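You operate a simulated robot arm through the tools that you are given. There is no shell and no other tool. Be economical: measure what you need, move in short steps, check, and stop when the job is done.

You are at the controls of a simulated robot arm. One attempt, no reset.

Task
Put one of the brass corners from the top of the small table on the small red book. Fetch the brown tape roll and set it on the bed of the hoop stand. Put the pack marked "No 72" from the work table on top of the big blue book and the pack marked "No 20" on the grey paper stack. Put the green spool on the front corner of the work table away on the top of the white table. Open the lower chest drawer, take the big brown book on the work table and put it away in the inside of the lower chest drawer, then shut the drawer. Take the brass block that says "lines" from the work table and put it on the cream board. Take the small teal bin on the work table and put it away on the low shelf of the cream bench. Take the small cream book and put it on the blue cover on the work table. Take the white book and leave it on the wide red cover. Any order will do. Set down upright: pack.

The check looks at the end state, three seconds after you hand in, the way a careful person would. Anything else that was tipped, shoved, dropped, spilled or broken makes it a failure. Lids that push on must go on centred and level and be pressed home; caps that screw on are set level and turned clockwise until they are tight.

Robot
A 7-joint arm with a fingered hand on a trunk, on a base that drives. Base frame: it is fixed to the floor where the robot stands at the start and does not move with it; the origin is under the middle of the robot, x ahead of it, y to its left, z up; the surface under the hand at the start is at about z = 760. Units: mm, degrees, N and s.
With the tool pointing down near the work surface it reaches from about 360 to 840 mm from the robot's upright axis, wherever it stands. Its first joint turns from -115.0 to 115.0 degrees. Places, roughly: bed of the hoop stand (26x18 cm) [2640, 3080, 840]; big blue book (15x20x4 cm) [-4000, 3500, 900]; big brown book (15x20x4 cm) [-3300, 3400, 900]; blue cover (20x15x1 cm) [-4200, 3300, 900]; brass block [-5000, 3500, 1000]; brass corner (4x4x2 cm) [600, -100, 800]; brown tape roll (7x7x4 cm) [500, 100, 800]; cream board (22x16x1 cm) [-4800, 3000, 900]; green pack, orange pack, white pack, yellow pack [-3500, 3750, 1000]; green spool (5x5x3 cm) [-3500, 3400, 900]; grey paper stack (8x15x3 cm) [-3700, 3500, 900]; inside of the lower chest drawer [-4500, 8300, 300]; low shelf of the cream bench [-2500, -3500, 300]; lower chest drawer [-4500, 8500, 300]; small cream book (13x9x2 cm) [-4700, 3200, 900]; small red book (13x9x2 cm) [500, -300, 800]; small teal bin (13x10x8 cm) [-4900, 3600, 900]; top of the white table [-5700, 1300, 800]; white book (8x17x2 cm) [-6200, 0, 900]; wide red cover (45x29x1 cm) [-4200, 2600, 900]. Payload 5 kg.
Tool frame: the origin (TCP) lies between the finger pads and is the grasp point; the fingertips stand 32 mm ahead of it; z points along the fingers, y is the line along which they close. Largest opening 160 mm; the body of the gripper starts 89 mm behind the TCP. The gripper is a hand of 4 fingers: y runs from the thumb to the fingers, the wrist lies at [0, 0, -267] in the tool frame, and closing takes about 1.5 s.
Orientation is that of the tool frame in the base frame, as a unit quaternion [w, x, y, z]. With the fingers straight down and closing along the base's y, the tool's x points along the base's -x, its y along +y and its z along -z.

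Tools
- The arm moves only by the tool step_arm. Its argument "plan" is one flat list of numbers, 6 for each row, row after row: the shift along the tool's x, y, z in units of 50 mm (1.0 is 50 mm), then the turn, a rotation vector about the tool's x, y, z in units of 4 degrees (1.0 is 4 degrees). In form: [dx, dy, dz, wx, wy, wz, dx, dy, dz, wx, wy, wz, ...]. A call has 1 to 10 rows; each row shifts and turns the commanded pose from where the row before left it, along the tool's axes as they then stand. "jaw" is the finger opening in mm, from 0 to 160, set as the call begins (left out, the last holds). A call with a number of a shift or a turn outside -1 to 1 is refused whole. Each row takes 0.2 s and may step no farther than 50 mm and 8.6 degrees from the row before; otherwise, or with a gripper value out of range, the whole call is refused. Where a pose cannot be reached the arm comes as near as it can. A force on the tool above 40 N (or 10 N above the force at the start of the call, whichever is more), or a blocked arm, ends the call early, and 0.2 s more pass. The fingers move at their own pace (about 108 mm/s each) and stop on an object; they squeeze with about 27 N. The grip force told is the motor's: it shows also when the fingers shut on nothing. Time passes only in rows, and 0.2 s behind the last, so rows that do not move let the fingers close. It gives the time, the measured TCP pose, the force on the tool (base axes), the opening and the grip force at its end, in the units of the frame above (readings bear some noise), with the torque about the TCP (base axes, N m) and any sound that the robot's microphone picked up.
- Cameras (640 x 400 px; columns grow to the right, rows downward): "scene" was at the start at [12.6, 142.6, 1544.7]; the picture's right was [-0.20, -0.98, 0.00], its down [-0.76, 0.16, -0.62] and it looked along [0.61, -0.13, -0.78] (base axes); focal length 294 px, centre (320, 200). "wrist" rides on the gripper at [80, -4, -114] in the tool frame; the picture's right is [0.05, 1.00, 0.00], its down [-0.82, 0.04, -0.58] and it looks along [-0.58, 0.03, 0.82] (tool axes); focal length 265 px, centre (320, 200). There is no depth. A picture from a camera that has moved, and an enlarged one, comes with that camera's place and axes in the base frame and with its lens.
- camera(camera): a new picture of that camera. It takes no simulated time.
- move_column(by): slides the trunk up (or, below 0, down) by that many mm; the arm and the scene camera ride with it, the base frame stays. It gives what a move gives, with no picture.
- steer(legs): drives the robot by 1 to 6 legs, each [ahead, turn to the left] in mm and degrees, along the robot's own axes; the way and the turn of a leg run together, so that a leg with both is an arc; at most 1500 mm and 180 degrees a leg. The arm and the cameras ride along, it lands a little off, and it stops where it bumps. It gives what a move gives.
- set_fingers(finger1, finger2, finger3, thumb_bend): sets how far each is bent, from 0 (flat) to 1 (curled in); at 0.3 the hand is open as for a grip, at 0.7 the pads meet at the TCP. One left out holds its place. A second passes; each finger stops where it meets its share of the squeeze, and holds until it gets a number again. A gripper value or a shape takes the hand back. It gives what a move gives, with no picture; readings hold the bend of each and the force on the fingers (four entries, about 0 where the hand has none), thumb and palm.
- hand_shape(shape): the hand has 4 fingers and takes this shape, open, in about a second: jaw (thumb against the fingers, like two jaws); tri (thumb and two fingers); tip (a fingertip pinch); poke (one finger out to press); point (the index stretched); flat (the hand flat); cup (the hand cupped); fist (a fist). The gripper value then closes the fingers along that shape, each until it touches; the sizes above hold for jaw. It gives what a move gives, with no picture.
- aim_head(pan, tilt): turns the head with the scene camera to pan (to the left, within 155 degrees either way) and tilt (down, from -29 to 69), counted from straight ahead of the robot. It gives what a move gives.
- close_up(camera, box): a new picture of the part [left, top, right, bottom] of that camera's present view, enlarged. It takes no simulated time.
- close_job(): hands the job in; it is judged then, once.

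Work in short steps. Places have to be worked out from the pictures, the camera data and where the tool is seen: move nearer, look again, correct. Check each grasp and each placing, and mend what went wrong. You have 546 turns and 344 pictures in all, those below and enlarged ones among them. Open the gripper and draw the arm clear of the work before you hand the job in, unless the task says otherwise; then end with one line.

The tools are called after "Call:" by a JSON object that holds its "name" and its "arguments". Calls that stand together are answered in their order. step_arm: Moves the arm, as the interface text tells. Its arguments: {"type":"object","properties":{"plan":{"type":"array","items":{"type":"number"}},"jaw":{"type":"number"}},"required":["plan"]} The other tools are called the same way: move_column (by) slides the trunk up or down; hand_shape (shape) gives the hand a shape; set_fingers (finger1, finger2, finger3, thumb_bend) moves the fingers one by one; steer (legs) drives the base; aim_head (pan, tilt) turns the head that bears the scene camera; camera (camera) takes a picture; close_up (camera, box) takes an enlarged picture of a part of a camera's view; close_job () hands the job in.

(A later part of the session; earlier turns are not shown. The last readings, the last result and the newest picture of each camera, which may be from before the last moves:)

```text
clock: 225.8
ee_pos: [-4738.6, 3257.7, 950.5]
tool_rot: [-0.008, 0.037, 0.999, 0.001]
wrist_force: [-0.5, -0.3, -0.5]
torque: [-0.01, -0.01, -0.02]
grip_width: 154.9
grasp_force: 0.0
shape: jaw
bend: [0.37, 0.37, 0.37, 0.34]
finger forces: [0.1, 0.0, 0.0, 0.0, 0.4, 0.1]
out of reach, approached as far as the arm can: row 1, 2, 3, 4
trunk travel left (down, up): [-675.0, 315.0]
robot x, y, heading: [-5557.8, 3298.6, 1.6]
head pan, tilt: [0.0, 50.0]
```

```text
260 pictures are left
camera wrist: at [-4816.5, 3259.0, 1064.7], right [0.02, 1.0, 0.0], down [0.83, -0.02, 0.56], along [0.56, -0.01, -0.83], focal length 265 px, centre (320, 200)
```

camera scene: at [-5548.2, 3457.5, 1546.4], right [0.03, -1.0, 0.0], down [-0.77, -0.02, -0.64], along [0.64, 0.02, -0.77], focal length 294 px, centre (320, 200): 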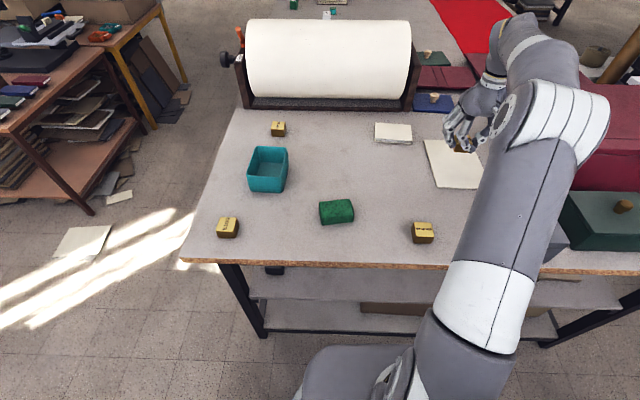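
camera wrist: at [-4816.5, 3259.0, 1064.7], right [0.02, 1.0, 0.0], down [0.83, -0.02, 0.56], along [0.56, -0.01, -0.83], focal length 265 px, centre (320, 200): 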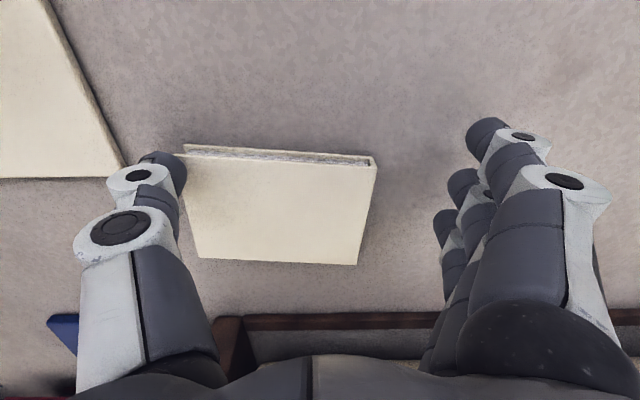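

The arm is at its reach limit and drifted in y. I'll lift a bit and tilt the hand 12° outward so the wrist comes nearer, then correct.

Call:
{"name": "step_arm", "arguments": {"plan": [0, 0, -0.7, 0, 0, 0, 0.3, -0.3, 0, 0, -1, 0, 0, -0.2, 0, 0, -1, 0, 0, 0, 0, 0, -1, 0, 0, 0, 0, 0, 0, 0]}}

Call:
{"name": "camera", "arguments": {"camera": "wrist"}}

```text
clock: 226.9
ee_pos: [-4757.1, 3235.2, 984.7]
tool_rot: [0.098, 0.038, 0.994, -0.003]
wrist_force: [0.4, 0.4, 0.5]
torque: [0.04, -0.02, -0.03]
grip_width: 154.9
grasp_force: 0.0
shape: jaw
bend: [0.36, 0.36, 0.36, 0.34]
finger forces: [0.1, 0.0, 0.0, 0.0, 0.0, 0.1]
out of reach, approached as far as the arm can: row 1
trunk travel left (down, up): [-675.0, 315.0]
robot x, y, heading: [-5565.1, 3299.2, 1.4]
head pan, tilt: [0.0, 50.0]
```

```text
259 pictures are left
camera wrist: at [-4858.2, 3238.4, 1081.4], right [0.03, 1.0, -0.01], down [0.69, -0.01, 0.73], along [0.72, -0.02, -0.69], focal length 265 px, centre (320, 200)
```

wrist: 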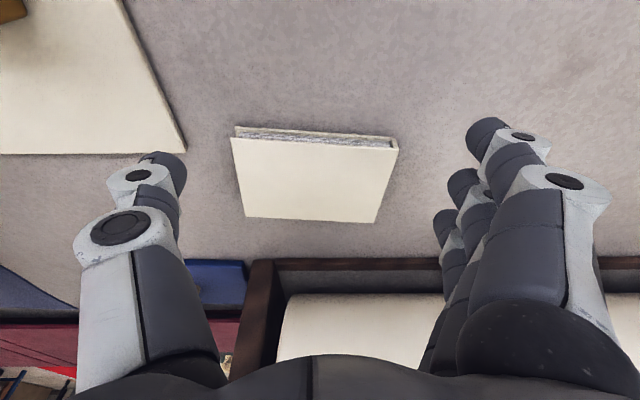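

Aligned well now. I'll move to the book's middle and down to TCP z≈940.

Call:
{"name": "step_arm", "arguments": {"plan": [-0.25, -0.06, 0.5, 0, 0, 0, -0.25, -0.06, 0.5, 0, 0, 0, 0, 0, 0, 0, 0, 0]}}

Call:
{"name": "camera", "arguments": {"camera": "wrist"}}

```text
clock: 227.8
ee_pos: [-4721.9, 3227.3, 943.1]
tool_rot: [0.098, 0.038, 0.994, -0.004]
wrist_force: [-0.6, 0.0, -0.6]
torque: [-0.01, 0.0, 0.0]
grip_width: 155.0
grasp_force: 0.1
shape: jaw
bend: [0.36, 0.36, 0.36, 0.34]
finger forces: [0.0, 0.0, 0.0, 0.0, 0.1, 0.0]
trunk travel left (down, up): [-675.0, 315.0]
robot x, y, heading: [-5563.6, 3301.7, 1.8]
head pan, tilt: [0.0, 50.0]
```

```text
258 pictures are left
camera wrist: at [-4823.1, 3229.9, 1038.6], right [0.02, 1.0, -0.01], down [0.69, -0.01, 0.73], along [0.72, -0.02, -0.69], focal length 265 px, centre (320, 200)
```

wrist: 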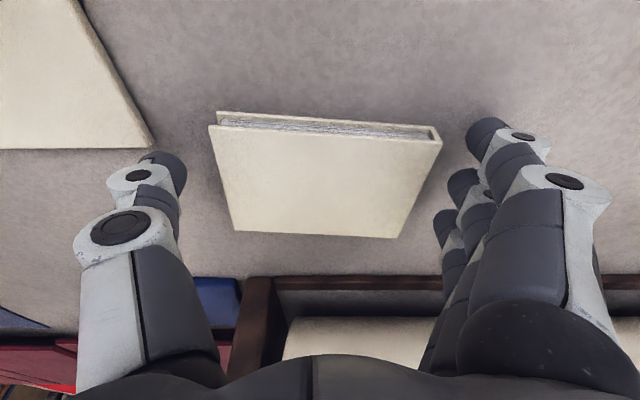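

Position is good, finger 1's tip is just above the table. Closing on the book.

Call:
{"name": "step_arm", "arguments": {"plan": [0, 0, 0, 0, 0, 0, 0, 0, 0, 0, 0, 0, 0, 0, 0, 0, 0, 0, 0, 0, 0, 0, 0, 0, 0, 0, 0, 0, 0, 0], "jaw": 85}}

Call:
{"name": "camera", "arguments": {"camera": "wrist"}}

```text
clock: 228.9
ee_pos: [-4721.9, 3225.6, 942.1]
tool_rot: [0.097, 0.038, 0.995, -0.003]
wrist_force: [-1.4, -1.6, 3.2]
torque: [-0.11, -0.14, -0.05]
grip_width: 112.5
grasp_force: 26.6
shape: jaw
bend: [0.63, 0.64, 0.71, 0.63]
finger forces: [8.4, 7.0, 7.9, 0.1, 19.9, 0.0]
trunk travel left (down, up): [-675.0, 315.0]
robot x, y, heading: [-5558.5, 3299.7, 1.8]
head pan, tilt: [0.0, 50.0]
```

```text
257 pictures are left
camera wrist: at [-4823.3, 3229.6, 1038.8], right [0.03, 1.0, -0.01], down [0.69, -0.01, 0.73], along [0.72, -0.02, -0.69], focal length 265 px, centre (320, 200)
```

wrist: 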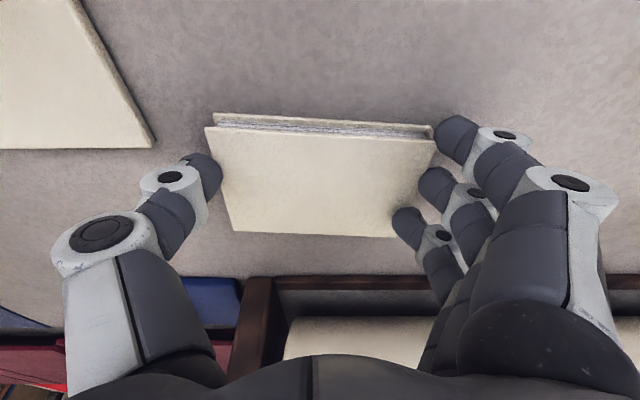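

Gripped on all fingers. I'll lift 20 mm, check, then further.

Call:
{"name": "step_arm", "arguments": {"plan": [-0.08, 0, -0.39, 0, 0, 0, 0, 0, 0, 0, 0, 0]}}

Call:
{"name": "camera", "arguments": {"camera": "wrist"}}

```text
clock: 229.6
ee_pos: [-4722.7, 3225.2, 961.1]
tool_rot: [0.097, 0.038, 0.995, -0.003]
wrist_force: [0.5, -0.5, -1.7]
torque: [0.01, 0.03, 0.01]
grip_width: 107.4
grasp_force: 27.0
shape: jaw
bend: [0.66, 0.66, 0.71, 0.66]
finger forces: [6.1, 5.5, 4.7, 0.0, 18.2, 0.0]
trunk travel left (down, up): [-675.0, 315.0]
robot x, y, heading: [-5560.2, 3303.3, 1.3]
head pan, tilt: [0.0, 50.0]
```

```text
256 pictures are left
camera wrist: at [-4823.5, 3229.8, 1058.1], right [0.03, 1.0, -0.01], down [0.69, -0.01, 0.72], along [0.72, -0.02, -0.69], focal length 265 px, centre (320, 200)
```

wrist: 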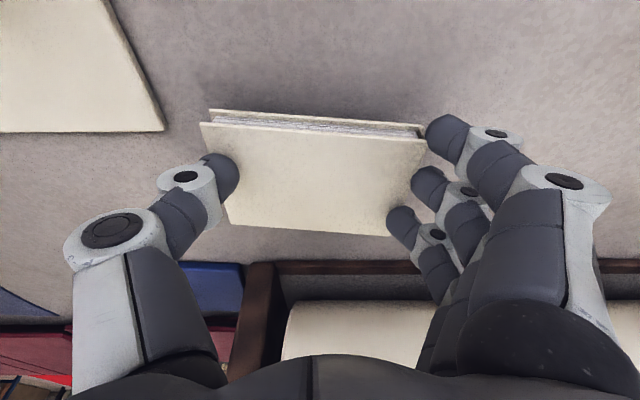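

It's held. I'll raise and retract together to r≈500, z≈1260.

Call:
{"name": "step_arm", "arguments": {"plan": [-0.1, 0, -0.6, 0, 0, 0, 0.4, 0, -0.7, 0, 0, 0, 0.55, 0, -0.79, 0, 0, 0, 0.55, 0, -0.79, 0, 0, 0, 0.55, 0, -0.79, 0, 0, 0, 0.55, 0, -0.79, 0, 0, 0, 0.55, 0, -0.79, 0, 0, 0, 0.55, 0, -0.79, 0, 0, 0, 0, 0, 0, 0, 0, 0]}}

Call:
{"name": "camera", "arguments": {"camera": "wrist"}}

Call:
{"name": "camera", "arguments": {"camera": "scene"}}

```text
clock: 231.6
ee_pos: [-4959.0, 3245.5, 1223.7]
tool_rot: [0.096, 0.038, 0.995, -0.003]
wrist_force: [0.3, 0.5, -1.3]
torque: [0.0, 0.04, 0.01]
grip_width: 107.4
grasp_force: 26.7
shape: jaw
bend: [0.66, 0.66, 0.71, 0.66]
finger forces: [6.1, 5.5, 4.4, 0.0, 18.0, 0.0]
trunk travel left (down, up): [-675.0, 315.0]
robot x, y, heading: [-5559.9, 3296.1, 1.9]
head pan, tilt: [0.0, 50.0]
```

```text
255 pictures are left
camera wrist: at [-5059.6, 3248.5, 1320.0], right [0.03, 1.0, -0.01], down [0.69, -0.01, 0.72], along [0.72, -0.02, -0.69], focal length 265 px, centre (320, 200)
```

wrist: 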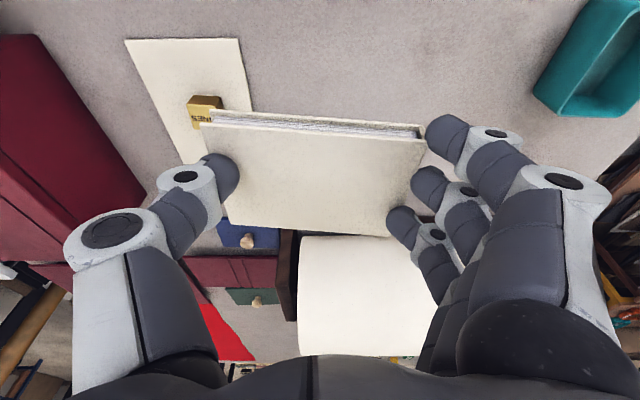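

```text
254 pictures are left
camera scene: at [-5548.1, 3457.5, 1546.4], right [0.03, -1.0, 0.0], down [-0.77, -0.02, -0.64], along [0.64, 0.02, -0.77], focal length 294 px, centre (320, 200)
```

scene: 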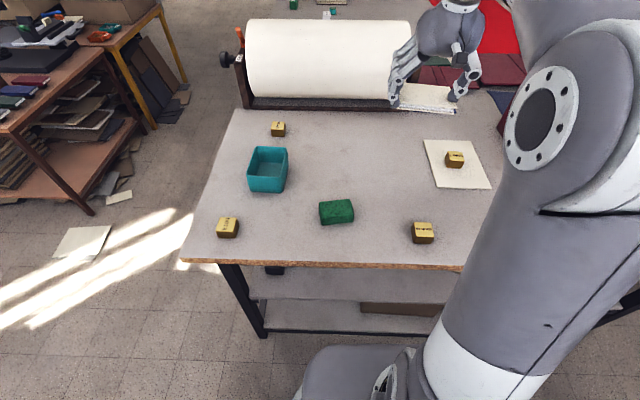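

The book hangs level. I'll go back round: back up, turn to face −y, reverse up to the aisle, face +x and drive east.

Call:
{"name": "steer", "arguments": {"legs": [[-110, 0], [0, -91.5], [-950, 0], [0, 90]]}}

Call:
{"name": "aim_head", "arguments": {"pan": 0, "tilt": 25}}

Call:
{"name": "camera", "arguments": {"camera": "scene"}}

```text
clock: 245.3
ee_pos: [-5018.9, 4188.8, 1223.8]
tool_rot: [0.097, 0.056, 0.994, -0.005]
wrist_force: [-0.4, 0.0, -0.7]
torque: [0.03, 0.04, -0.01]
grip_width: 107.3
grasp_force: 26.8
shape: jaw
bend: [0.66, 0.66, 0.71, 0.66]
finger forces: [5.7, 5.5, 4.5, 0.1, 17.5, 0.0]
trunk travel left (down, up): [-675.0, 315.0]
robot x, y, heading: [-5617.1, 4259.6, -0.8]
head pan, tilt: [0.0, 50.0]
```

```text
clock: 246.2
ee_pos: [-5019.8, 4187.2, 1224.6]
tool_rot: [0.097, 0.056, 0.994, -0.004]
wrist_force: [-0.1, 0.0, -0.8]
torque: [0.0, 0.02, 0.02]
grip_width: 107.4
grasp_force: 27.0
shape: jaw
bend: [0.66, 0.66, 0.71, 0.66]
finger forces: [5.7, 5.6, 4.5, 0.0, 17.6, 0.1]
trunk travel left (down, up): [-675.0, 315.0]
robot x, y, heading: [-5614.8, 4263.8, -0.1]
head pan, tilt: [0.0, 25.0]
```

```text
253 pictures are left
camera scene: at [-5586.7, 4420.3, 1583.8], right [0.0, -1.0, 0.0], down [-0.42, 0.0, -0.91], along [0.91, 0.0, -0.42], focal length 294 px, centre (320, 200)
```

scene: 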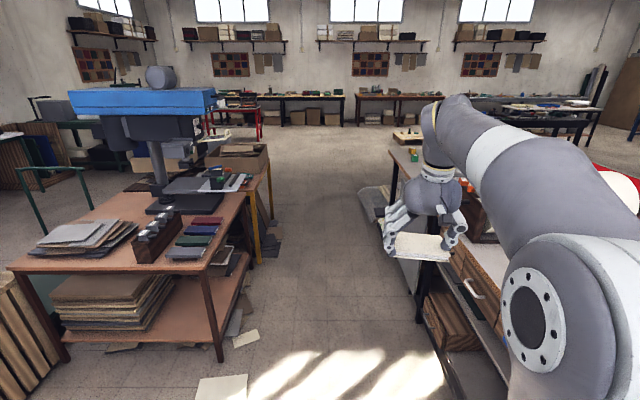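

The aisle is clear. I'll drive 1450 mm ahead, turn right to face the table, and advance 75 mm.

Call:
{"name": "steer", "arguments": {"legs": [[1450, 0], [0, -90], [75, 0]]}}

Call:
{"name": "aim_head", "arguments": {"pan": 0, "tilt": 45}}

Call:
{"name": "camera", "arguments": {"camera": "scene"}}

Call:
{"name": "camera", "arguments": {"camera": "wrist"}}

```text
clock: 258.0
ee_pos: [-4310.4, 3581.8, 1222.4]
tool_rot: [0.063, 0.769, 0.632, -0.074]
wrist_force: [0.4, -0.7, -1.3]
torque: [0.08, -0.01, -0.03]
grip_width: 107.5
grasp_force: 27.1
shape: jaw
bend: [0.66, 0.66, 0.71, 0.66]
finger forces: [5.5, 5.5, 4.4, 0.0, 17.3, 0.0]
trunk travel left (down, up): [-675.0, 315.0]
robot x, y, heading: [-4186.2, 4174.7, -94.9]
head pan, tilt: [0.0, 25.0]
```

```text
clock: 258.8
ee_pos: [-4310.8, 3583.4, 1223.9]
tool_rot: [0.062, 0.768, 0.633, -0.075]
wrist_force: [0.1, -1.1, -1.4]
torque: [0.04, -0.01, 0.0]
grip_width: 107.2
grasp_force: 27.2
shape: jaw
bend: [0.66, 0.66, 0.71, 0.66]
finger forces: [5.4, 5.5, 4.5, 0.1, 17.4, 0.0]
trunk travel left (down, up): [-675.0, 315.0]
robot x, y, heading: [-4185.8, 4171.0, -95.1]
head pan, tilt: [0.0, 45.0]
```

```text
252 pictures are left
camera scene: at [-4034.3, 4140.4, 1553.4], right [-1.0, 0.09, 0.0], down [0.06, 0.7, -0.71], along [-0.06, -0.7, -0.71], focal length 294 px, centre (320, 200)
```

scene: 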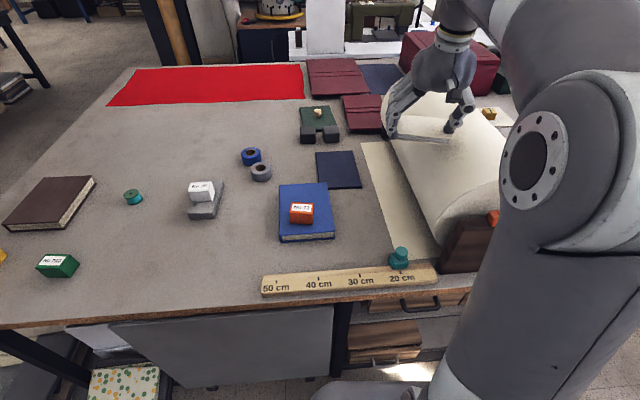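

```text
251 pictures are left
camera wrist: at [-4295.1, 3683.5, 1319.9], right [0.99, -0.14, -0.01], down [-0.09, -0.68, 0.72], along [-0.11, -0.72, -0.69], focal length 265 px, centre (320, 200)
```

wrist: 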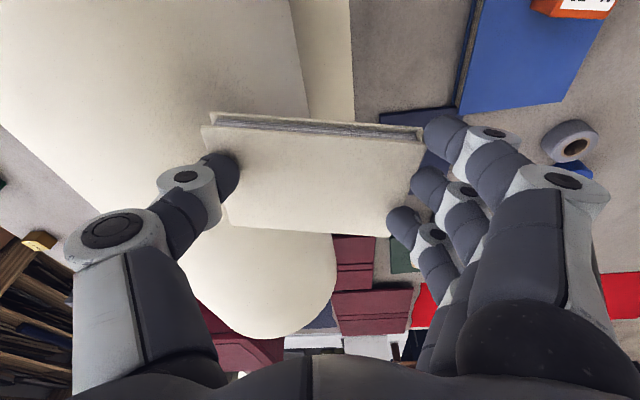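

The book hangs near the roll, so I'll shift +x first, then rotate 11° about the vertical to square it up with the cover (centre (-4164,3358)).

Call:
{"name": "step_arm", "arguments": {"plan": [0.18, 0.93, -0.03, 0, 0, 0, 0.18, 0.93, -0.03, 0, 0, 0, 0, 0, 0, -0.18, 0, -0.9, 0, 0, 0, -0.18, 0, -0.9, 0, 0, 0, -0.18, 0, -0.9, 0, 0, 0, 0, 0, 0]}}

```text
clock: 260.2
ee_pos: [-4215.3, 3583.5, 1223.9]
tool_rot: [0.069, 0.705, 0.703, -0.069]
wrist_force: [0.2, 0.4, -1.7]
torque: [0.03, 0.0, -0.01]
grip_width: 107.3
grasp_force: 26.9
shape: jaw
bend: [0.66, 0.66, 0.71, 0.66]
finger forces: [5.7, 5.8, 4.5, 0.0, 17.5, 0.0]
trunk travel left (down, up): [-675.0, 315.0]
robot x, y, heading: [-4187.3, 4175.2, -95.1]
head pan, tilt: [0.0, 45.0]
```

Squared up. Now out and down toward (-4215,3398,1079), keeping clear of the No 72 pack.

Call:
{"name": "step_arm", "arguments": {"plan": [-0.62, 0, 0.71, 0, 0, 0, -0.62, 0, 0.71, 0, 0, 0, -0.62, 0, 0.71, 0, 0, 0, -0.62, 0, 0.71, 0, 0, 0, -0.62, 0, 0.71, 0, 0, 0, 0, 0, 0, 0, 0, 0]}}

Call:
{"name": "camera", "arguments": {"camera": "wrist"}}

Call:
{"name": "close_up", "arguments": {"camera": "scene", "box": [240, 80, 480, 260]}}

```text
clock: 261.6
ee_pos: [-4213.3, 3395.8, 1078.5]
tool_rot: [0.069, 0.705, 0.703, -0.069]
wrist_force: [0.7, 0.9, -0.8]
torque: [0.04, 0.03, -0.02]
grip_width: 107.4
grasp_force: 26.7
shape: jaw
bend: [0.66, 0.66, 0.71, 0.66]
finger forces: [5.4, 5.8, 4.6, 0.0, 17.3, 0.0]
trunk travel left (down, up): [-675.0, 315.0]
robot x, y, heading: [-4189.1, 4172.0, -95.1]
head pan, tilt: [0.0, 45.0]
```

```text
250 pictures are left
camera wrist: at [-4217.8, 3497.0, 1176.0], right [1.0, 0.05, -0.01], down [0.04, -0.69, 0.73], along [0.03, -0.72, -0.69], focal length 265 px, centre (320, 200)
```

wrist: 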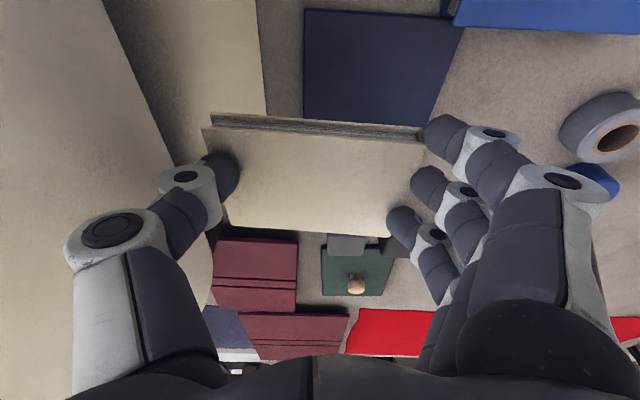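

```text
2.22 times, centred on (360, 170) of scene
camera zoom: at [-4034.1, 4140.7, 1553.4], right [-1.0, 0.09, 0.0], down [0.06, 0.7, -0.71], along [-0.06, -0.7, -0.71], focal length 652 px, centre (231, 267)
```

zoom: 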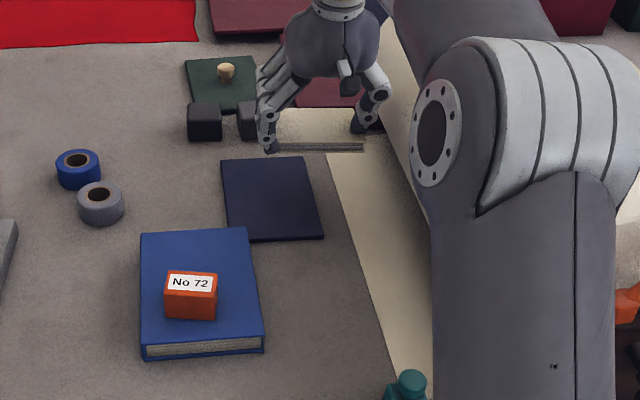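

Cover centre is (-4161,3347). I'll move over it and down to 10 mm above.

Call:
{"name": "step_arm", "arguments": {"plan": [-0.294, 0.8, 0.058, 0, 0, 0, -0.452, 0.26, 0.7, 0, 0, 0, 0.167, 0, 0.844, 0, 0, 0, 0.167, 0, 0.844, 0, 0, 0, 0, 0, 0, 0, 0, 0]}}

Call:
{"name": "camera", "arguments": {"camera": "wrist"}}

Call:
{"name": "close_up", "arguments": {"camera": "scene", "box": [280, 110, 420, 230]}}

```text
clock: 262.8
ee_pos: [-4158.8, 3349.5, 959.8]
tool_rot: [0.07, 0.704, 0.703, -0.068]
wrist_force: [-0.6, -1.2, -1.2]
torque: [0.02, 0.01, 0.01]
grip_width: 107.0
grasp_force: 27.4
shape: jaw
bend: [0.66, 0.66, 0.71, 0.66]
finger forces: [5.6, 5.7, 4.7, 0.1, 17.1, 0.0]
trunk travel left (down, up): [-675.0, 315.0]
robot x, y, heading: [-4188.1, 4173.8, -95.0]
head pan, tilt: [0.0, 45.0]
```

```text
248 pictures are left
camera wrist: at [-4164.2, 3451.5, 1057.6], right [1.0, 0.05, -0.01], down [0.04, -0.69, 0.72], along [0.03, -0.72, -0.69], focal length 265 px, centre (320, 200)
```

wrist: 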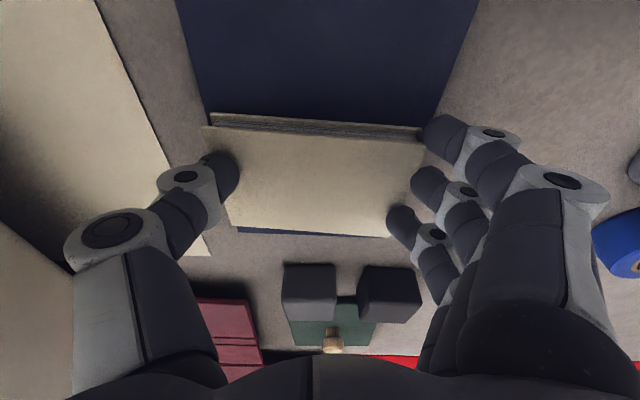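

```text
3.33 times, centred on (350, 170) of scene
camera zoom: at [-4034.2, 4140.1, 1553.3], right [-1.0, 0.09, 0.0], down [0.06, 0.7, -0.71], along [-0.06, -0.7, -0.71], focal length 978 px, centre (220, 300)
```

zoom: 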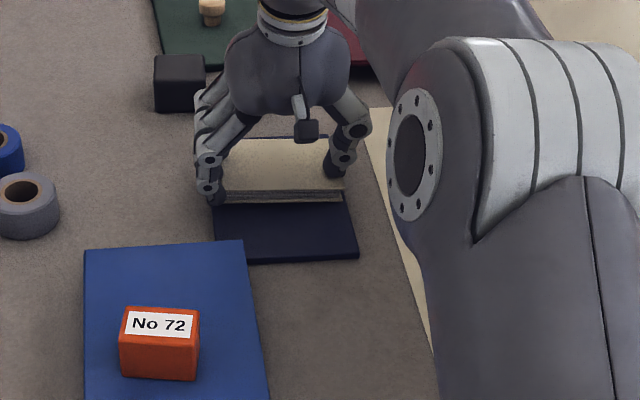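

The book is centred over the cover. I'll lower gently until contact.

Call:
{"name": "step_arm", "arguments": {"plan": [0.01, 0, 0.05, 0, 0, 0, 0.01, 0, 0.05, 0, 0, 0, 0, 0, 0, 0, 0, 0]}}

Call:
{"name": "step_arm", "arguments": {"plan": [0.01, 0, 0.04, 0, 0, 0, 0.01, 0, 0.04, 0, 0, 0, 0, 0, 0, 0, 0, 0]}}

```text
clock: 263.6
ee_pos: [-4161.3, 3352.5, 958.2]
tool_rot: [0.07, 0.704, 0.704, -0.069]
wrist_force: [0.4, -1.4, 3.8]
torque: [-0.17, 0.29, 0.11]
grip_width: 107.1
grasp_force: 27.3
shape: jaw
bend: [0.66, 0.66, 0.71, 0.66]
finger forces: [5.6, 5.4, 5.5, 0.0, 16.5, 0.0]
trunk travel left (down, up): [-675.0, 315.0]
robot x, y, heading: [-4187.1, 4173.5, -94.8]
head pan, tilt: [0.0, 45.0]
```

```text
clock: 264.4
ee_pos: [-4160.7, 3353.5, 956.8]
tool_rot: [0.071, 0.703, 0.704, -0.07]
wrist_force: [0.8, -4.6, 20.4]
torque: [-0.22, 1.28, 0.14]
grip_width: 106.7
grasp_force: 27.0
shape: jaw
bend: [0.66, 0.66, 0.71, 0.66]
finger forces: [5.6, 5.5, 5.3, 0.0, 29.3, 0.0]
trunk travel left (down, up): [-675.0, 315.0]
robot x, y, heading: [-4188.9, 4174.2, -95.0]
head pan, tilt: [0.0, 45.0]
```

Contact on the book. I'll open to release and lift away.

Call:
{"name": "step_arm", "arguments": {"plan": [0, 0, 0, 0, 0, 0, 0, 0, 0, 0, 0, 0, 0, 0, 0, 0, 0, 0, 0, 0, 0, 0, 0, 0], "jaw": 145}}

Call:
{"name": "step_arm", "arguments": {"plan": [-0.1, 0, -0.49, 0, 0, 0, -0.19, 0, -0.97, 0, 0, 0, -0.19, 0, -0.97, 0, 0, 0, 0, 0, 0, 0, 0, 0]}}

Call:
{"name": "camera", "arguments": {"camera": "wrist"}}

Call:
{"name": "close_up", "arguments": {"camera": "scene", "box": [280, 110, 420, 230]}}

```text
clock: 265.4
ee_pos: [-4161.6, 3354.3, 951.9]
tool_rot: [0.069, 0.705, 0.702, -0.068]
wrist_force: [0.5, 1.6, 1.6]
torque: [0.0, 0.18, -0.11]
grip_width: 144.8
grasp_force: 0.1
shape: jaw
bend: [0.47, 0.47, 0.47, 0.43]
finger forces: [0.0, 0.0, 0.0, 0.1, 2.0, 0.0]
trunk travel left (down, up): [-675.0, 315.0]
robot x, y, heading: [-4189.8, 4173.4, -95.0]
head pan, tilt: [0.0, 45.0]
```

```text
clock: 266.4
ee_pos: [-4165.7, 3352.1, 1073.9]
tool_rot: [0.069, 0.705, 0.703, -0.068]
wrist_force: [-0.2, -0.3, 0.4]
torque: [-0.02, 0.01, -0.05]
grip_width: 145.2
grasp_force: 0.0
shape: jaw
bend: [0.47, 0.47, 0.47, 0.43]
finger forces: [0.0, 0.1, 0.1, 0.0, 0.1, 0.0]
trunk travel left (down, up): [-675.0, 315.0]
robot x, y, heading: [-4191.0, 4175.9, -94.8]
head pan, tilt: [0.0, 45.0]
```

```text
246 pictures are left
camera wrist: at [-4168.9, 3453.9, 1171.4], right [1.0, 0.05, -0.01], down [0.04, -0.69, 0.72], along [0.03, -0.72, -0.69], focal length 265 px, centre (320, 200)
```

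wrist: 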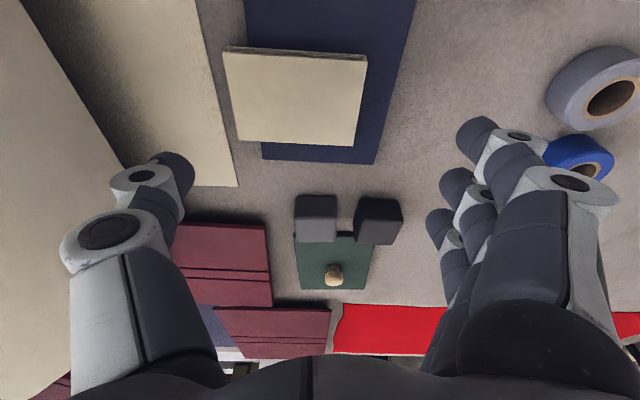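

```text
3.33 times, centred on (350, 170) of scene
camera zoom: at [-4034.1, 4140.4, 1553.3], right [-1.0, 0.09, 0.0], down [0.06, 0.7, -0.71], along [-0.06, -0.7, -0.71], focal length 978 px, centre (220, 300)
```

zoom: 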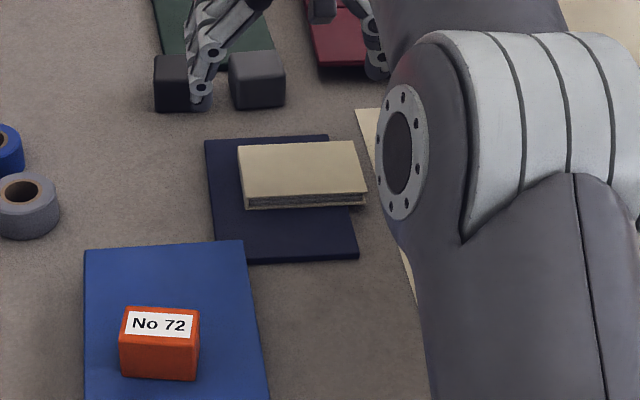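

The book got dragged toward −x on release and overhangs the cover by ~20 mm. I'll go back down around it and push it +x with the thumb.

Call:
{"name": "step_arm", "arguments": {"plan": [0, -0.34, 0, 0, 0, 0, 0.155, 0, 0.785, 0, 0, 0, 0.155, 0, 0.785, 0, 0, 0, 0.14, 0, 0.7, 0, 0, 0, 0, 0, 0, 0, 0, 0], "jaw": 155}}

Call:
{"name": "camera", "arguments": {"camera": "wrist"}}

```text
clock: 267.6
ee_pos: [-4177.3, 3352.3, 962.4]
tool_rot: [0.069, 0.705, 0.703, -0.068]
wrist_force: [0.5, 0.8, 0.9]
torque: [-0.02, -0.01, 0.01]
grip_width: 155.0
grasp_force: 0.0
shape: jaw
bend: [0.37, 0.37, 0.37, 0.34]
finger forces: [0.0, 0.0, 0.0, 0.0, 0.0, 0.1]
trunk travel left (down, up): [-675.0, 315.0]
robot x, y, heading: [-4189.2, 4173.7, -94.9]
head pan, tilt: [0.0, 45.0]
```

```text
244 pictures are left
camera wrist: at [-4182.1, 3454.1, 1058.6], right [1.0, 0.05, -0.01], down [0.04, -0.69, 0.72], along [0.03, -0.72, -0.69], focal length 265 px, centre (320, 200)
```

wrist: 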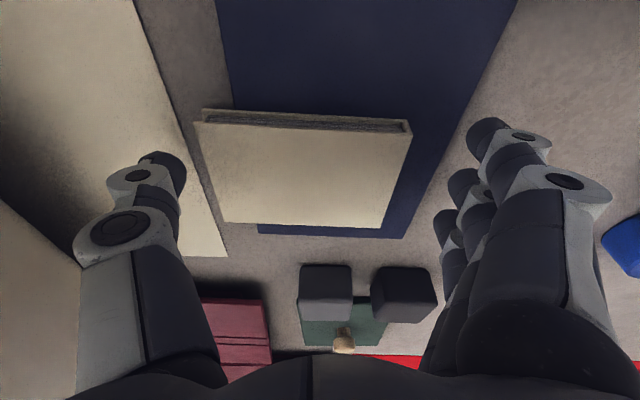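

The thumb sits ~10 mm off the book's end. I'll lower 4 mm and push +x in small steps.

Call:
{"name": "step_arm", "arguments": {"plan": [0.015, 0, 0.08, 0, 0, 0, 0, 0.2, 0, 0, 0, 0, 0, 0.2, 0, 0, 0, 0, 0, 0.2, 0, 0, 0, 0, 0, 0.15, 0, 0, 0, 0]}}

Call:
{"name": "camera", "arguments": {"camera": "wrist"}}

```text
clock: 268.8
ee_pos: [-4142.7, 3353.9, 957.8]
tool_rot: [0.07, 0.704, 0.703, -0.068]
wrist_force: [0.2, -0.2, -0.1]
torque: [-0.01, -0.01, -0.01]
grip_width: 154.9
grasp_force: 0.0
shape: jaw
bend: [0.37, 0.37, 0.37, 0.34]
finger forces: [0.1, 0.0, 0.0, 0.0, 0.0, 0.0]
trunk travel left (down, up): [-675.0, 315.0]
robot x, y, heading: [-4187.9, 4173.3, -94.9]
head pan, tilt: [0.0, 45.0]
```

```text
243 pictures are left
camera wrist: at [-4146.2, 3455.1, 1054.4], right [1.0, 0.05, -0.01], down [0.04, -0.69, 0.72], along [0.03, -0.72, -0.69], focal length 265 px, centre (320, 200)
```

wrist: 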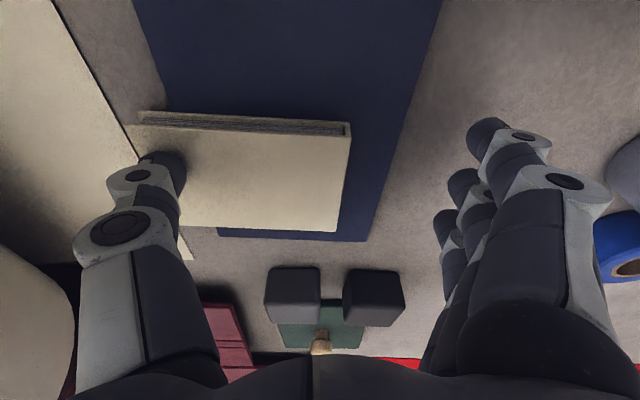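

The thumb passed above the book with no contact. I'll go back, lower 14 mm more, and retry.

Call:
{"name": "step_arm", "arguments": {"plan": [0, -0.75, 0, 0, 0, 0, 0.05, 0, 0.27, 0, 0, 0, 0, 0, 0, 0, 0, 0]}}

Call:
{"name": "step_arm", "arguments": {"plan": [0, 0.2, 0, 0, 0, 0, 0, 0.2, 0, 0, 0, 0, 0, 0, 0, 0, 0, 0]}}

Call:
{"name": "camera", "arguments": {"camera": "wrist"}}

```text
clock: 269.6
ee_pos: [-4181.1, 3355.0, 944.4]
tool_rot: [0.069, 0.705, 0.703, -0.068]
wrist_force: [-0.2, -0.3, 1.8]
torque: [0.08, -0.12, 0.09]
grip_width: 154.9
grasp_force: 0.1
shape: jaw
bend: [0.36, 0.36, 0.36, 0.34]
finger forces: [1.4, 0.0, 0.1, 0.1, 0.1, 0.0]
trunk travel left (down, up): [-675.0, 315.0]
robot x, y, heading: [-4184.0, 4172.0, -94.9]
head pan, tilt: [0.0, 45.0]
```

```text
clock: 270.4
ee_pos: [-4160.9, 3353.7, 944.9]
tool_rot: [0.07, 0.704, 0.704, -0.068]
wrist_force: [-0.1, -0.2, 0.0]
torque: [-0.04, 0.0, -0.01]
grip_width: 154.9
grasp_force: 0.1
shape: jaw
bend: [0.37, 0.36, 0.36, 0.34]
finger forces: [0.1, 0.0, 0.0, 0.0, 0.1, 0.0]
trunk travel left (down, up): [-675.0, 315.0]
robot x, y, heading: [-4185.4, 4179.5, -95.0]
head pan, tilt: [0.0, 45.0]
```

```text
242 pictures are left
camera wrist: at [-4163.8, 3454.0, 1041.0], right [1.0, 0.05, -0.01], down [0.04, -0.69, 0.72], along [0.03, -0.72, -0.69], focal length 265 px, centre (320, 200)
```

wrist: 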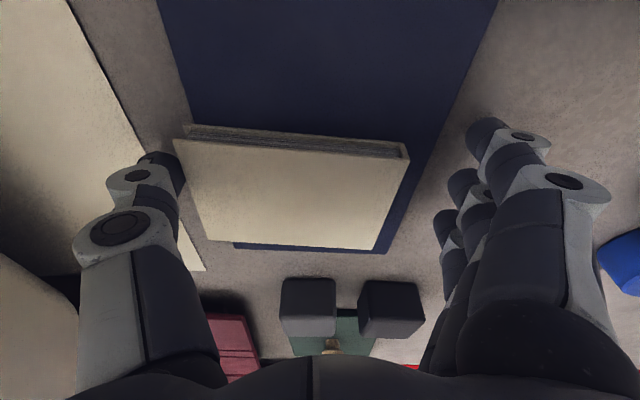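

It is pushing now (book moved ~10–15 mm). Another 15 mm.

Call:
{"name": "step_arm", "arguments": {"plan": [0, 0.15, 0, 0, 0, 0, 0, 0.15, 0, 0, 0, 0, 0, 0, 0, 0, 0, 0]}}

Call:
{"name": "close_up", "arguments": {"camera": "scene", "box": [280, 110, 420, 230]}}

Call:
{"name": "camera", "arguments": {"camera": "wrist"}}

```text
clock: 271.2
ee_pos: [-4143.4, 3353.0, 943.9]
tool_rot: [0.069, 0.704, 0.703, -0.068]
wrist_force: [-0.7, -0.3, 0.6]
torque: [-0.01, 0.03, 0.01]
grip_width: 155.1
grasp_force: 0.0
shape: jaw
bend: [0.37, 0.36, 0.36, 0.34]
finger forces: [0.1, 0.1, 0.0, 0.0, 0.7, 0.0]
trunk travel left (down, up): [-675.0, 315.0]
robot x, y, heading: [-4190.3, 4170.7, -95.0]
head pan, tilt: [0.0, 45.0]
```

```text
3.33 times, centred on (350, 170) of scene
camera zoom: at [-4034.2, 4140.5, 1553.3], right [-1.0, 0.09, 0.0], down [0.06, 0.7, -0.71], along [-0.06, -0.7, -0.71], focal length 978 px, centre (220, 300)
```

zoom: 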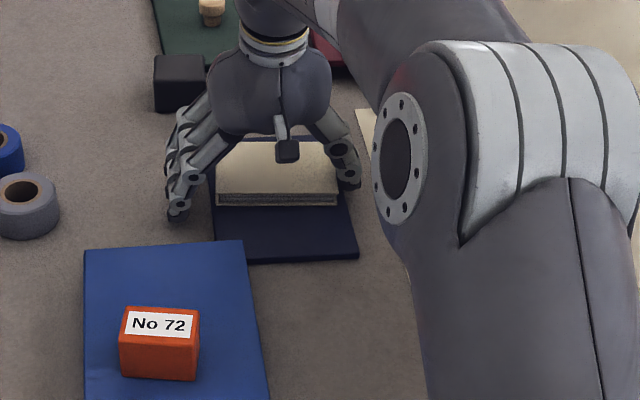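

```text
240 pictures are left
camera wrist: at [-4148.5, 3454.1, 1039.7], right [1.0, 0.05, -0.01], down [0.04, -0.69, 0.72], along [0.03, -0.72, -0.69], focal length 265 px, centre (320, 200)
```

wrist: 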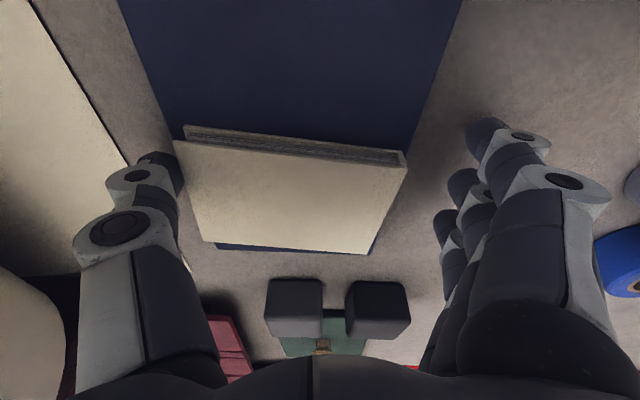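

The book now lies fully on the cover. I'll back the thumb off and lift straight up.

Call:
{"name": "step_arm", "arguments": {"plan": [0, -0.25, 0, 0, 0, 0, -0.1, 0, -0.49, 0, 0, 0, -0.19, 0, -0.97, 0, 0, 0, -0.19, 0, -0.97, 0, 0, 0, 0, 0, 0, 0, 0, 0]}}

Call:
{"name": "close_up", "arguments": {"camera": "scene", "box": [280, 110, 420, 230]}}

```text
clock: 272.4
ee_pos: [-4159.3, 3352.8, 1067.0]
tool_rot: [0.07, 0.705, 0.703, -0.068]
wrist_force: [-0.2, -0.2, 0.2]
torque: [-0.02, 0.0, 0.0]
grip_width: 155.1
grasp_force: 0.1
shape: jaw
bend: [0.37, 0.36, 0.36, 0.34]
finger forces: [0.0, 0.1, 0.0, 0.1, 0.1, 0.1]
trunk travel left (down, up): [-675.0, 315.0]
robot x, y, heading: [-4189.4, 4175.6, -95.0]
head pan, tilt: [0.0, 45.0]
```

```text
3.33 times, centred on (350, 170) of scene
camera zoom: at [-4034.1, 4140.4, 1553.3], right [-1.0, 0.09, 0.0], down [0.06, 0.7, -0.71], along [-0.06, -0.7, -0.71], focal length 978 px, centre (220, 300)
```

zoom: 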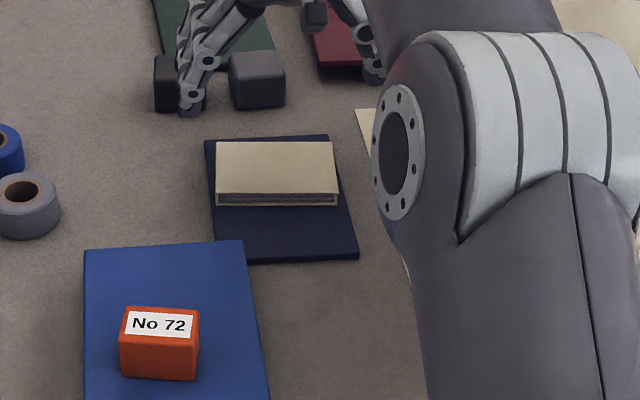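

Good. Now retract the arm, undo the tilt, and head out. I'll look toward the chest at (-4500,8300) from the east side.

Call:
{"name": "step_arm", "arguments": {"plan": [0, 0, -0.7, 0, 0, 0, 0.757, 0, -0.586, 0, 0, 0, 0.757, 0, -0.586, 0, 0, 0, 0.757, 0, -0.586, 0, 1, 0, 0.757, 0, -0.5, 0, 1, 0, 0.757, 0, -0.4, 0, 1, 0, 0.757, 0, 0, 0, 0, 0, 0.6, 0, 0, 0, 0, 0, 0, 0, 0, 0, 0, 0], "jaw": 60}}

Call:
{"name": "steer", "arguments": {"legs": [[-100, 0], [0, 95]]}}

Call:
{"name": "aim_head", "arguments": {"pan": 60, "tilt": 15}}

Call:
{"name": "camera", "arguments": {"camera": "scene"}}

```text
clock: 274.4
ee_pos: [-4158.7, 3636.5, 1204.0]
tool_rot: [-0.004, 0.707, 0.707, 0.006]
wrist_force: [-0.5, 0.1, -0.3]
torque: [0.02, -0.01, -0.03]
grip_width: 60.8
grasp_force: 0.1
shape: jaw
bend: [0.73, 0.73, 0.73, 0.7]
finger forces: [0.1, 0.1, 0.0, 0.0, 0.1, 0.1]
trunk travel left (down, up): [-675.0, 315.0]
robot x, y, heading: [-4184.9, 4170.2, -95.1]
head pan, tilt: [0.0, 45.0]
```

```text
clock: 279.7
ee_pos: [-3648.4, 4371.9, 1204.1]
tool_rot: [-0.006, -0.067, 0.998, 0.0]
wrist_force: [0.1, -0.3, 0.1]
torque: [0.01, -0.03, -0.02]
grip_width: 60.6
grasp_force: 0.0
shape: jaw
bend: [0.73, 0.73, 0.73, 0.7]
finger forces: [0.0, 0.0, 0.0, 0.0, 0.0, 0.0]
trunk travel left (down, up): [-675.0, 315.0]
robot x, y, heading: [-4177.9, 4271.2, 2.9]
head pan, tilt: [0.0, 45.0]
```

```text
clock: 281.0
ee_pos: [-3648.0, 4372.9, 1204.1]
tool_rot: [-0.007, -0.068, 0.998, 0.0]
wrist_force: [0.0, -0.3, -0.4]
torque: [0.01, 0.0, -0.02]
grip_width: 60.7
grasp_force: 0.1
shape: jaw
bend: [0.73, 0.73, 0.73, 0.7]
finger forces: [0.0, 0.1, 0.0, 0.0, 0.0, 0.0]
trunk travel left (down, up): [-675.0, 315.0]
robot x, y, heading: [-4178.2, 4272.8, 2.7]
head pan, tilt: [60.0, 15.0]
```

```text
238 pictures are left
camera scene: at [-4204.6, 4509.2, 1600.1], right [0.89, -0.46, 0.0], down [-0.12, -0.23, -0.97], along [0.44, 0.86, -0.26], focal length 294 px, centre (320, 200)
```

scene: 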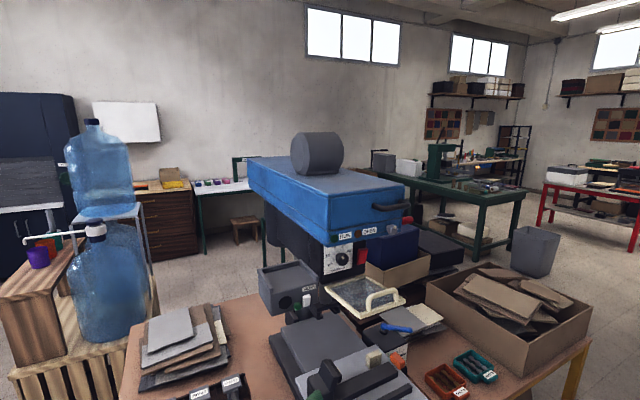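

The brown drawer chest stands at the back wall (pixel ~160,225). I'll drive east out of the aisle to x≈-2380, then turn north and look.

Call:
{"name": "steer", "arguments": {"legs": [[0, -2.8], [1500, 0], [320, 0], [0, 90]]}}

Call:
{"name": "aim_head", "arguments": {"pan": 15, "tilt": 20}}

Call:
{"name": "camera", "arguments": {"camera": "scene"}}

```text
clock: 294.5
ee_pos: [-2399.4, 4787.2, 1203.7]
tool_rot: [0.006, 0.735, -0.679, 0.005]
wrist_force: [-0.7, -1.2, 0.7]
torque: [0.04, -0.01, 0.0]
grip_width: 60.6
grasp_force: 0.1
shape: jaw
bend: [0.73, 0.73, 0.73, 0.7]
finger forces: [0.1, 0.0, 0.0, 0.1, 0.0, 0.1]
trunk travel left (down, up): [-675.0, 315.0]
robot x, y, heading: [-2324.9, 4254.9, 89.5]
head pan, tilt: [60.0, 15.0]
```

```text
clock: 295.6
ee_pos: [-2399.3, 4788.1, 1205.3]
tool_rot: [0.005, 0.734, -0.679, 0.004]
wrist_force: [-0.1, -0.2, 0.7]
torque: [-0.06, -0.01, -0.02]
grip_width: 60.8
grasp_force: 0.0
shape: jaw
bend: [0.73, 0.73, 0.73, 0.7]
finger forces: [0.0, 0.1, 0.1, 0.0, 0.0, 0.0]
trunk travel left (down, up): [-675.0, 315.0]
robot x, y, heading: [-2328.7, 4253.1, 89.6]
head pan, tilt: [15.0, 20.0]
```

```text
237 pictures are left
camera scene: at [-2510.0, 4286.6, 1592.0], right [0.97, 0.25, 0.0], down [0.09, -0.33, -0.94], along [-0.24, 0.91, -0.34], focal length 294 px, centre (320, 200)
```

scene: 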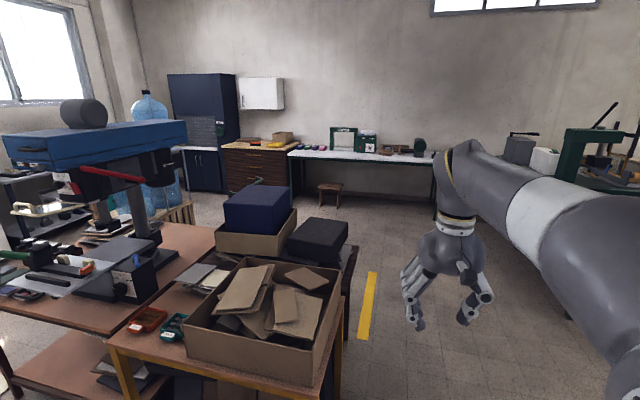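

The passage is open; the yellow-legged table's edge is near x≈-2650, so I'll shift east to x≈-2040 and go north.

Call:
{"name": "steer", "arguments": {"legs": [[0, -35], [500, 0], [0, 35], [1500, 0], [800, 0], [0, 60]]}}

Call:
{"name": "aim_head", "arguments": {"pan": 0, "tilt": 20}}

Call:
{"name": "camera", "arguments": {"camera": "scene"}}

```text
clock: 315.6
ee_pos: [-2435.4, 7193.0, 1204.8]
tool_rot: [0.002, 0.97, -0.245, 0.006]
wrist_force: [-0.2, -0.2, -0.2]
torque: [0.01, -0.01, -0.02]
grip_width: 60.7
grasp_force: 0.0
shape: jaw
bend: [0.73, 0.73, 0.73, 0.7]
finger forces: [0.0, 0.1, 0.1, 0.0, 0.0, 0.0]
trunk travel left (down, up): [-675.0, 315.0]
robot x, y, heading: [-1948.1, 6967.3, 147.1]
head pan, tilt: [15.0, 20.0]
```

```text
clock: 316.3
ee_pos: [-2436.2, 7193.2, 1204.3]
tool_rot: [0.002, 0.97, -0.244, 0.006]
wrist_force: [-0.3, 0.0, 0.5]
torque: [-0.02, 0.0, 0.01]
grip_width: 60.9
grasp_force: 0.1
shape: jaw
bend: [0.73, 0.73, 0.73, 0.7]
finger forces: [0.1, 0.0, 0.1, 0.0, 0.0, 0.2]
trunk travel left (down, up): [-675.0, 315.0]
robot x, y, heading: [-1948.9, 6963.7, 146.6]
head pan, tilt: [0.0, 20.0]
```

```text
236 pictures are left
camera scene: at [-2063.0, 6852.4, 1592.0], right [0.55, 0.84, 0.0], down [0.29, -0.19, -0.94], along [-0.79, 0.51, -0.34], focal length 294 px, centre (320, 200)
```

scene: 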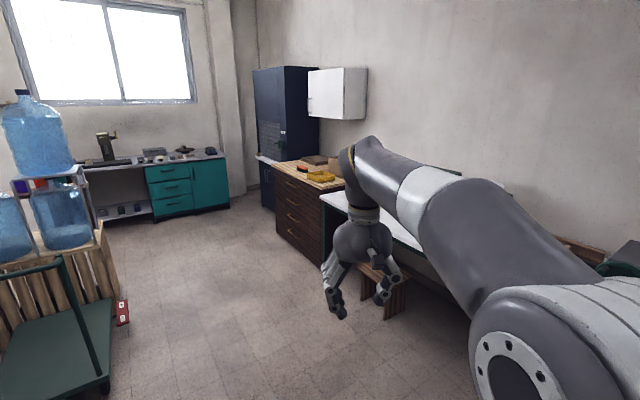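

The chest's front face is at about y≈8150, x −4940..−4160. I'll drive west toward (-4450,7250), past the green cart.

Call:
{"name": "steer", "arguments": {"legs": [[0, 26], [1500, 0], [1020, 0], [0, -82]]}}

Call:
{"name": "aim_head", "arguments": {"pan": 0, "tilt": 45}}

Call:
{"name": "camera", "arguments": {"camera": "scene"}}

```text
clock: 333.1
ee_pos: [-4528.6, 7760.4, 1203.3]
tool_rot: [0.004, 0.769, -0.639, 0.005]
wrist_force: [-0.1, 0.3, 0.4]
torque: [0.02, 0.03, 0.0]
grip_width: 60.5
grasp_force: 0.1
shape: jaw
bend: [0.73, 0.73, 0.73, 0.7]
finger forces: [0.0, 0.0, 0.1, 0.0, 0.1, 0.0]
trunk travel left (down, up): [-675.0, 315.0]
robot x, y, heading: [-4401.7, 7236.3, 95.1]
head pan, tilt: [0.0, 20.0]
```

```text
clock: 333.9
ee_pos: [-4529.0, 7758.9, 1204.5]
tool_rot: [0.005, 0.769, -0.639, 0.004]
wrist_force: [0.5, -0.4, -0.4]
torque: [-0.04, 0.03, -0.01]
grip_width: 60.5
grasp_force: 0.1
shape: jaw
bend: [0.73, 0.73, 0.73, 0.7]
finger forces: [0.0, 0.1, 0.0, 0.0, 0.1, 0.0]
trunk travel left (down, up): [-675.0, 315.0]
robot x, y, heading: [-4403.1, 7234.2, 95.6]
head pan, tilt: [0.0, 45.0]
```

```text
235 pictures are left
camera scene: at [-4561.4, 7243.6, 1553.4], right [1.0, 0.1, 0.0], down [0.07, -0.7, -0.71], along [-0.07, 0.7, -0.71], focal length 294 px, centre (320, 200)
```

scene: 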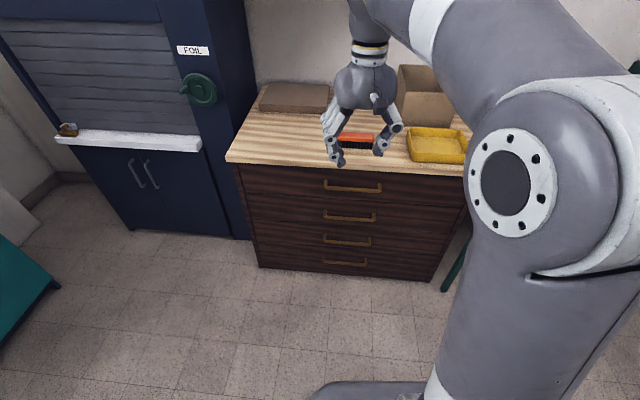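

The chest has four handles. I'll zoom in to see the drawers properly.

Call:
{"name": "close_up", "arguments": {"camera": "scene", "box": [220, 140, 480, 300]}}

```text
2.46 times, centred on (350, 220) of scene
camera zoom: at [-4561.4, 7243.6, 1553.4], right [1.0, 0.1, 0.0], down [0.07, -0.7, -0.71], along [-0.07, 0.7, -0.71], focal length 722 px, centre (246, 151)
```

zoom: 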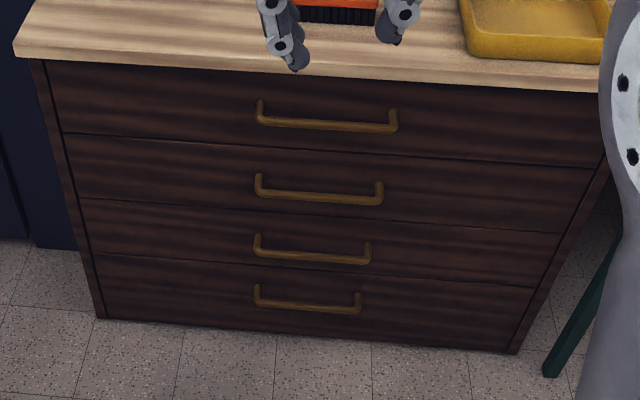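

I judge handle heights ≈733, 554, 380 and 195 mm, so with the stated inside floor at z≈300 the "lower" drawer is the third one (its bottom seam is ≈290). I'll square up with the chest and lower the trunk to look at it level.

Call:
{"name": "steer", "arguments": {"legs": [[0, -5.3]]}}

Call:
{"name": "move_column", "arguments": {"by": -480}}

Call:
{"name": "aim_head", "arguments": {"pan": 0, "tilt": 35}}

Call:
{"name": "camera", "arguments": {"camera": "scene"}}

Call:
{"name": "camera", "arguments": {"camera": "wrist"}}

```text
clock: 334.9
ee_pos: [-4478.4, 7769.1, 1205.4]
tool_rot: [0.006, 0.738, -0.675, 0.005]
wrist_force: [0.2, -0.1, -0.3]
torque: [-0.01, 0.03, 0.0]
grip_width: 60.7
grasp_force: 0.1
shape: jaw
bend: [0.73, 0.73, 0.73, 0.7]
finger forces: [0.0, 0.0, 0.1, 0.1, 0.0, 0.0]
trunk travel left (down, up): [-675.0, 315.0]
robot x, y, heading: [-4401.1, 7232.8, 90.1]
head pan, tilt: [0.0, 45.0]
```

```text
refused: -480 is not a number from -400 to 400
```

```text
clock: 335.6
ee_pos: [-4480.1, 7768.7, 1204.1]
tool_rot: [0.005, 0.738, -0.674, 0.004]
wrist_force: [-0.1, -0.5, -0.5]
torque: [0.02, -0.03, 0.01]
grip_width: 60.3
grasp_force: 0.0
shape: jaw
bend: [0.73, 0.73, 0.73, 0.7]
finger forces: [0.0, 0.0, 0.1, 0.1, 0.0, 0.0]
trunk travel left (down, up): [-675.0, 315.0]
robot x, y, heading: [-4401.6, 7236.4, 90.5]
head pan, tilt: [0.0, 35.0]
```

```text
233 pictures are left
camera scene: at [-4560.2, 7264.7, 1568.1], right [1.0, 0.01, 0.0], down [0.0, -0.57, -0.82], along [0.0, 0.82, -0.57], focal length 294 px, centre (320, 200)
```

scene: 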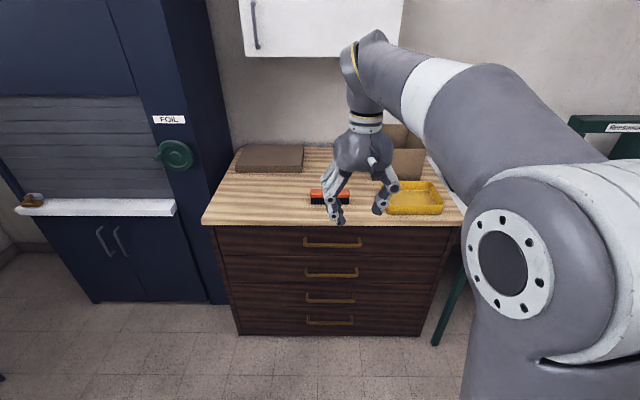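

```text
232 pictures are left
camera wrist: at [-4468.4, 7691.2, 1319.6], right [-0.99, -0.14, 0.0], down [-0.12, 0.82, 0.57], along [-0.08, 0.56, -0.82], focal length 265 px, centre (320, 200)
```

wrist: 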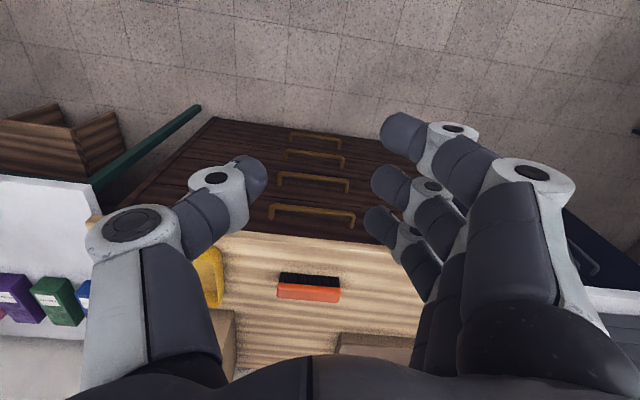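

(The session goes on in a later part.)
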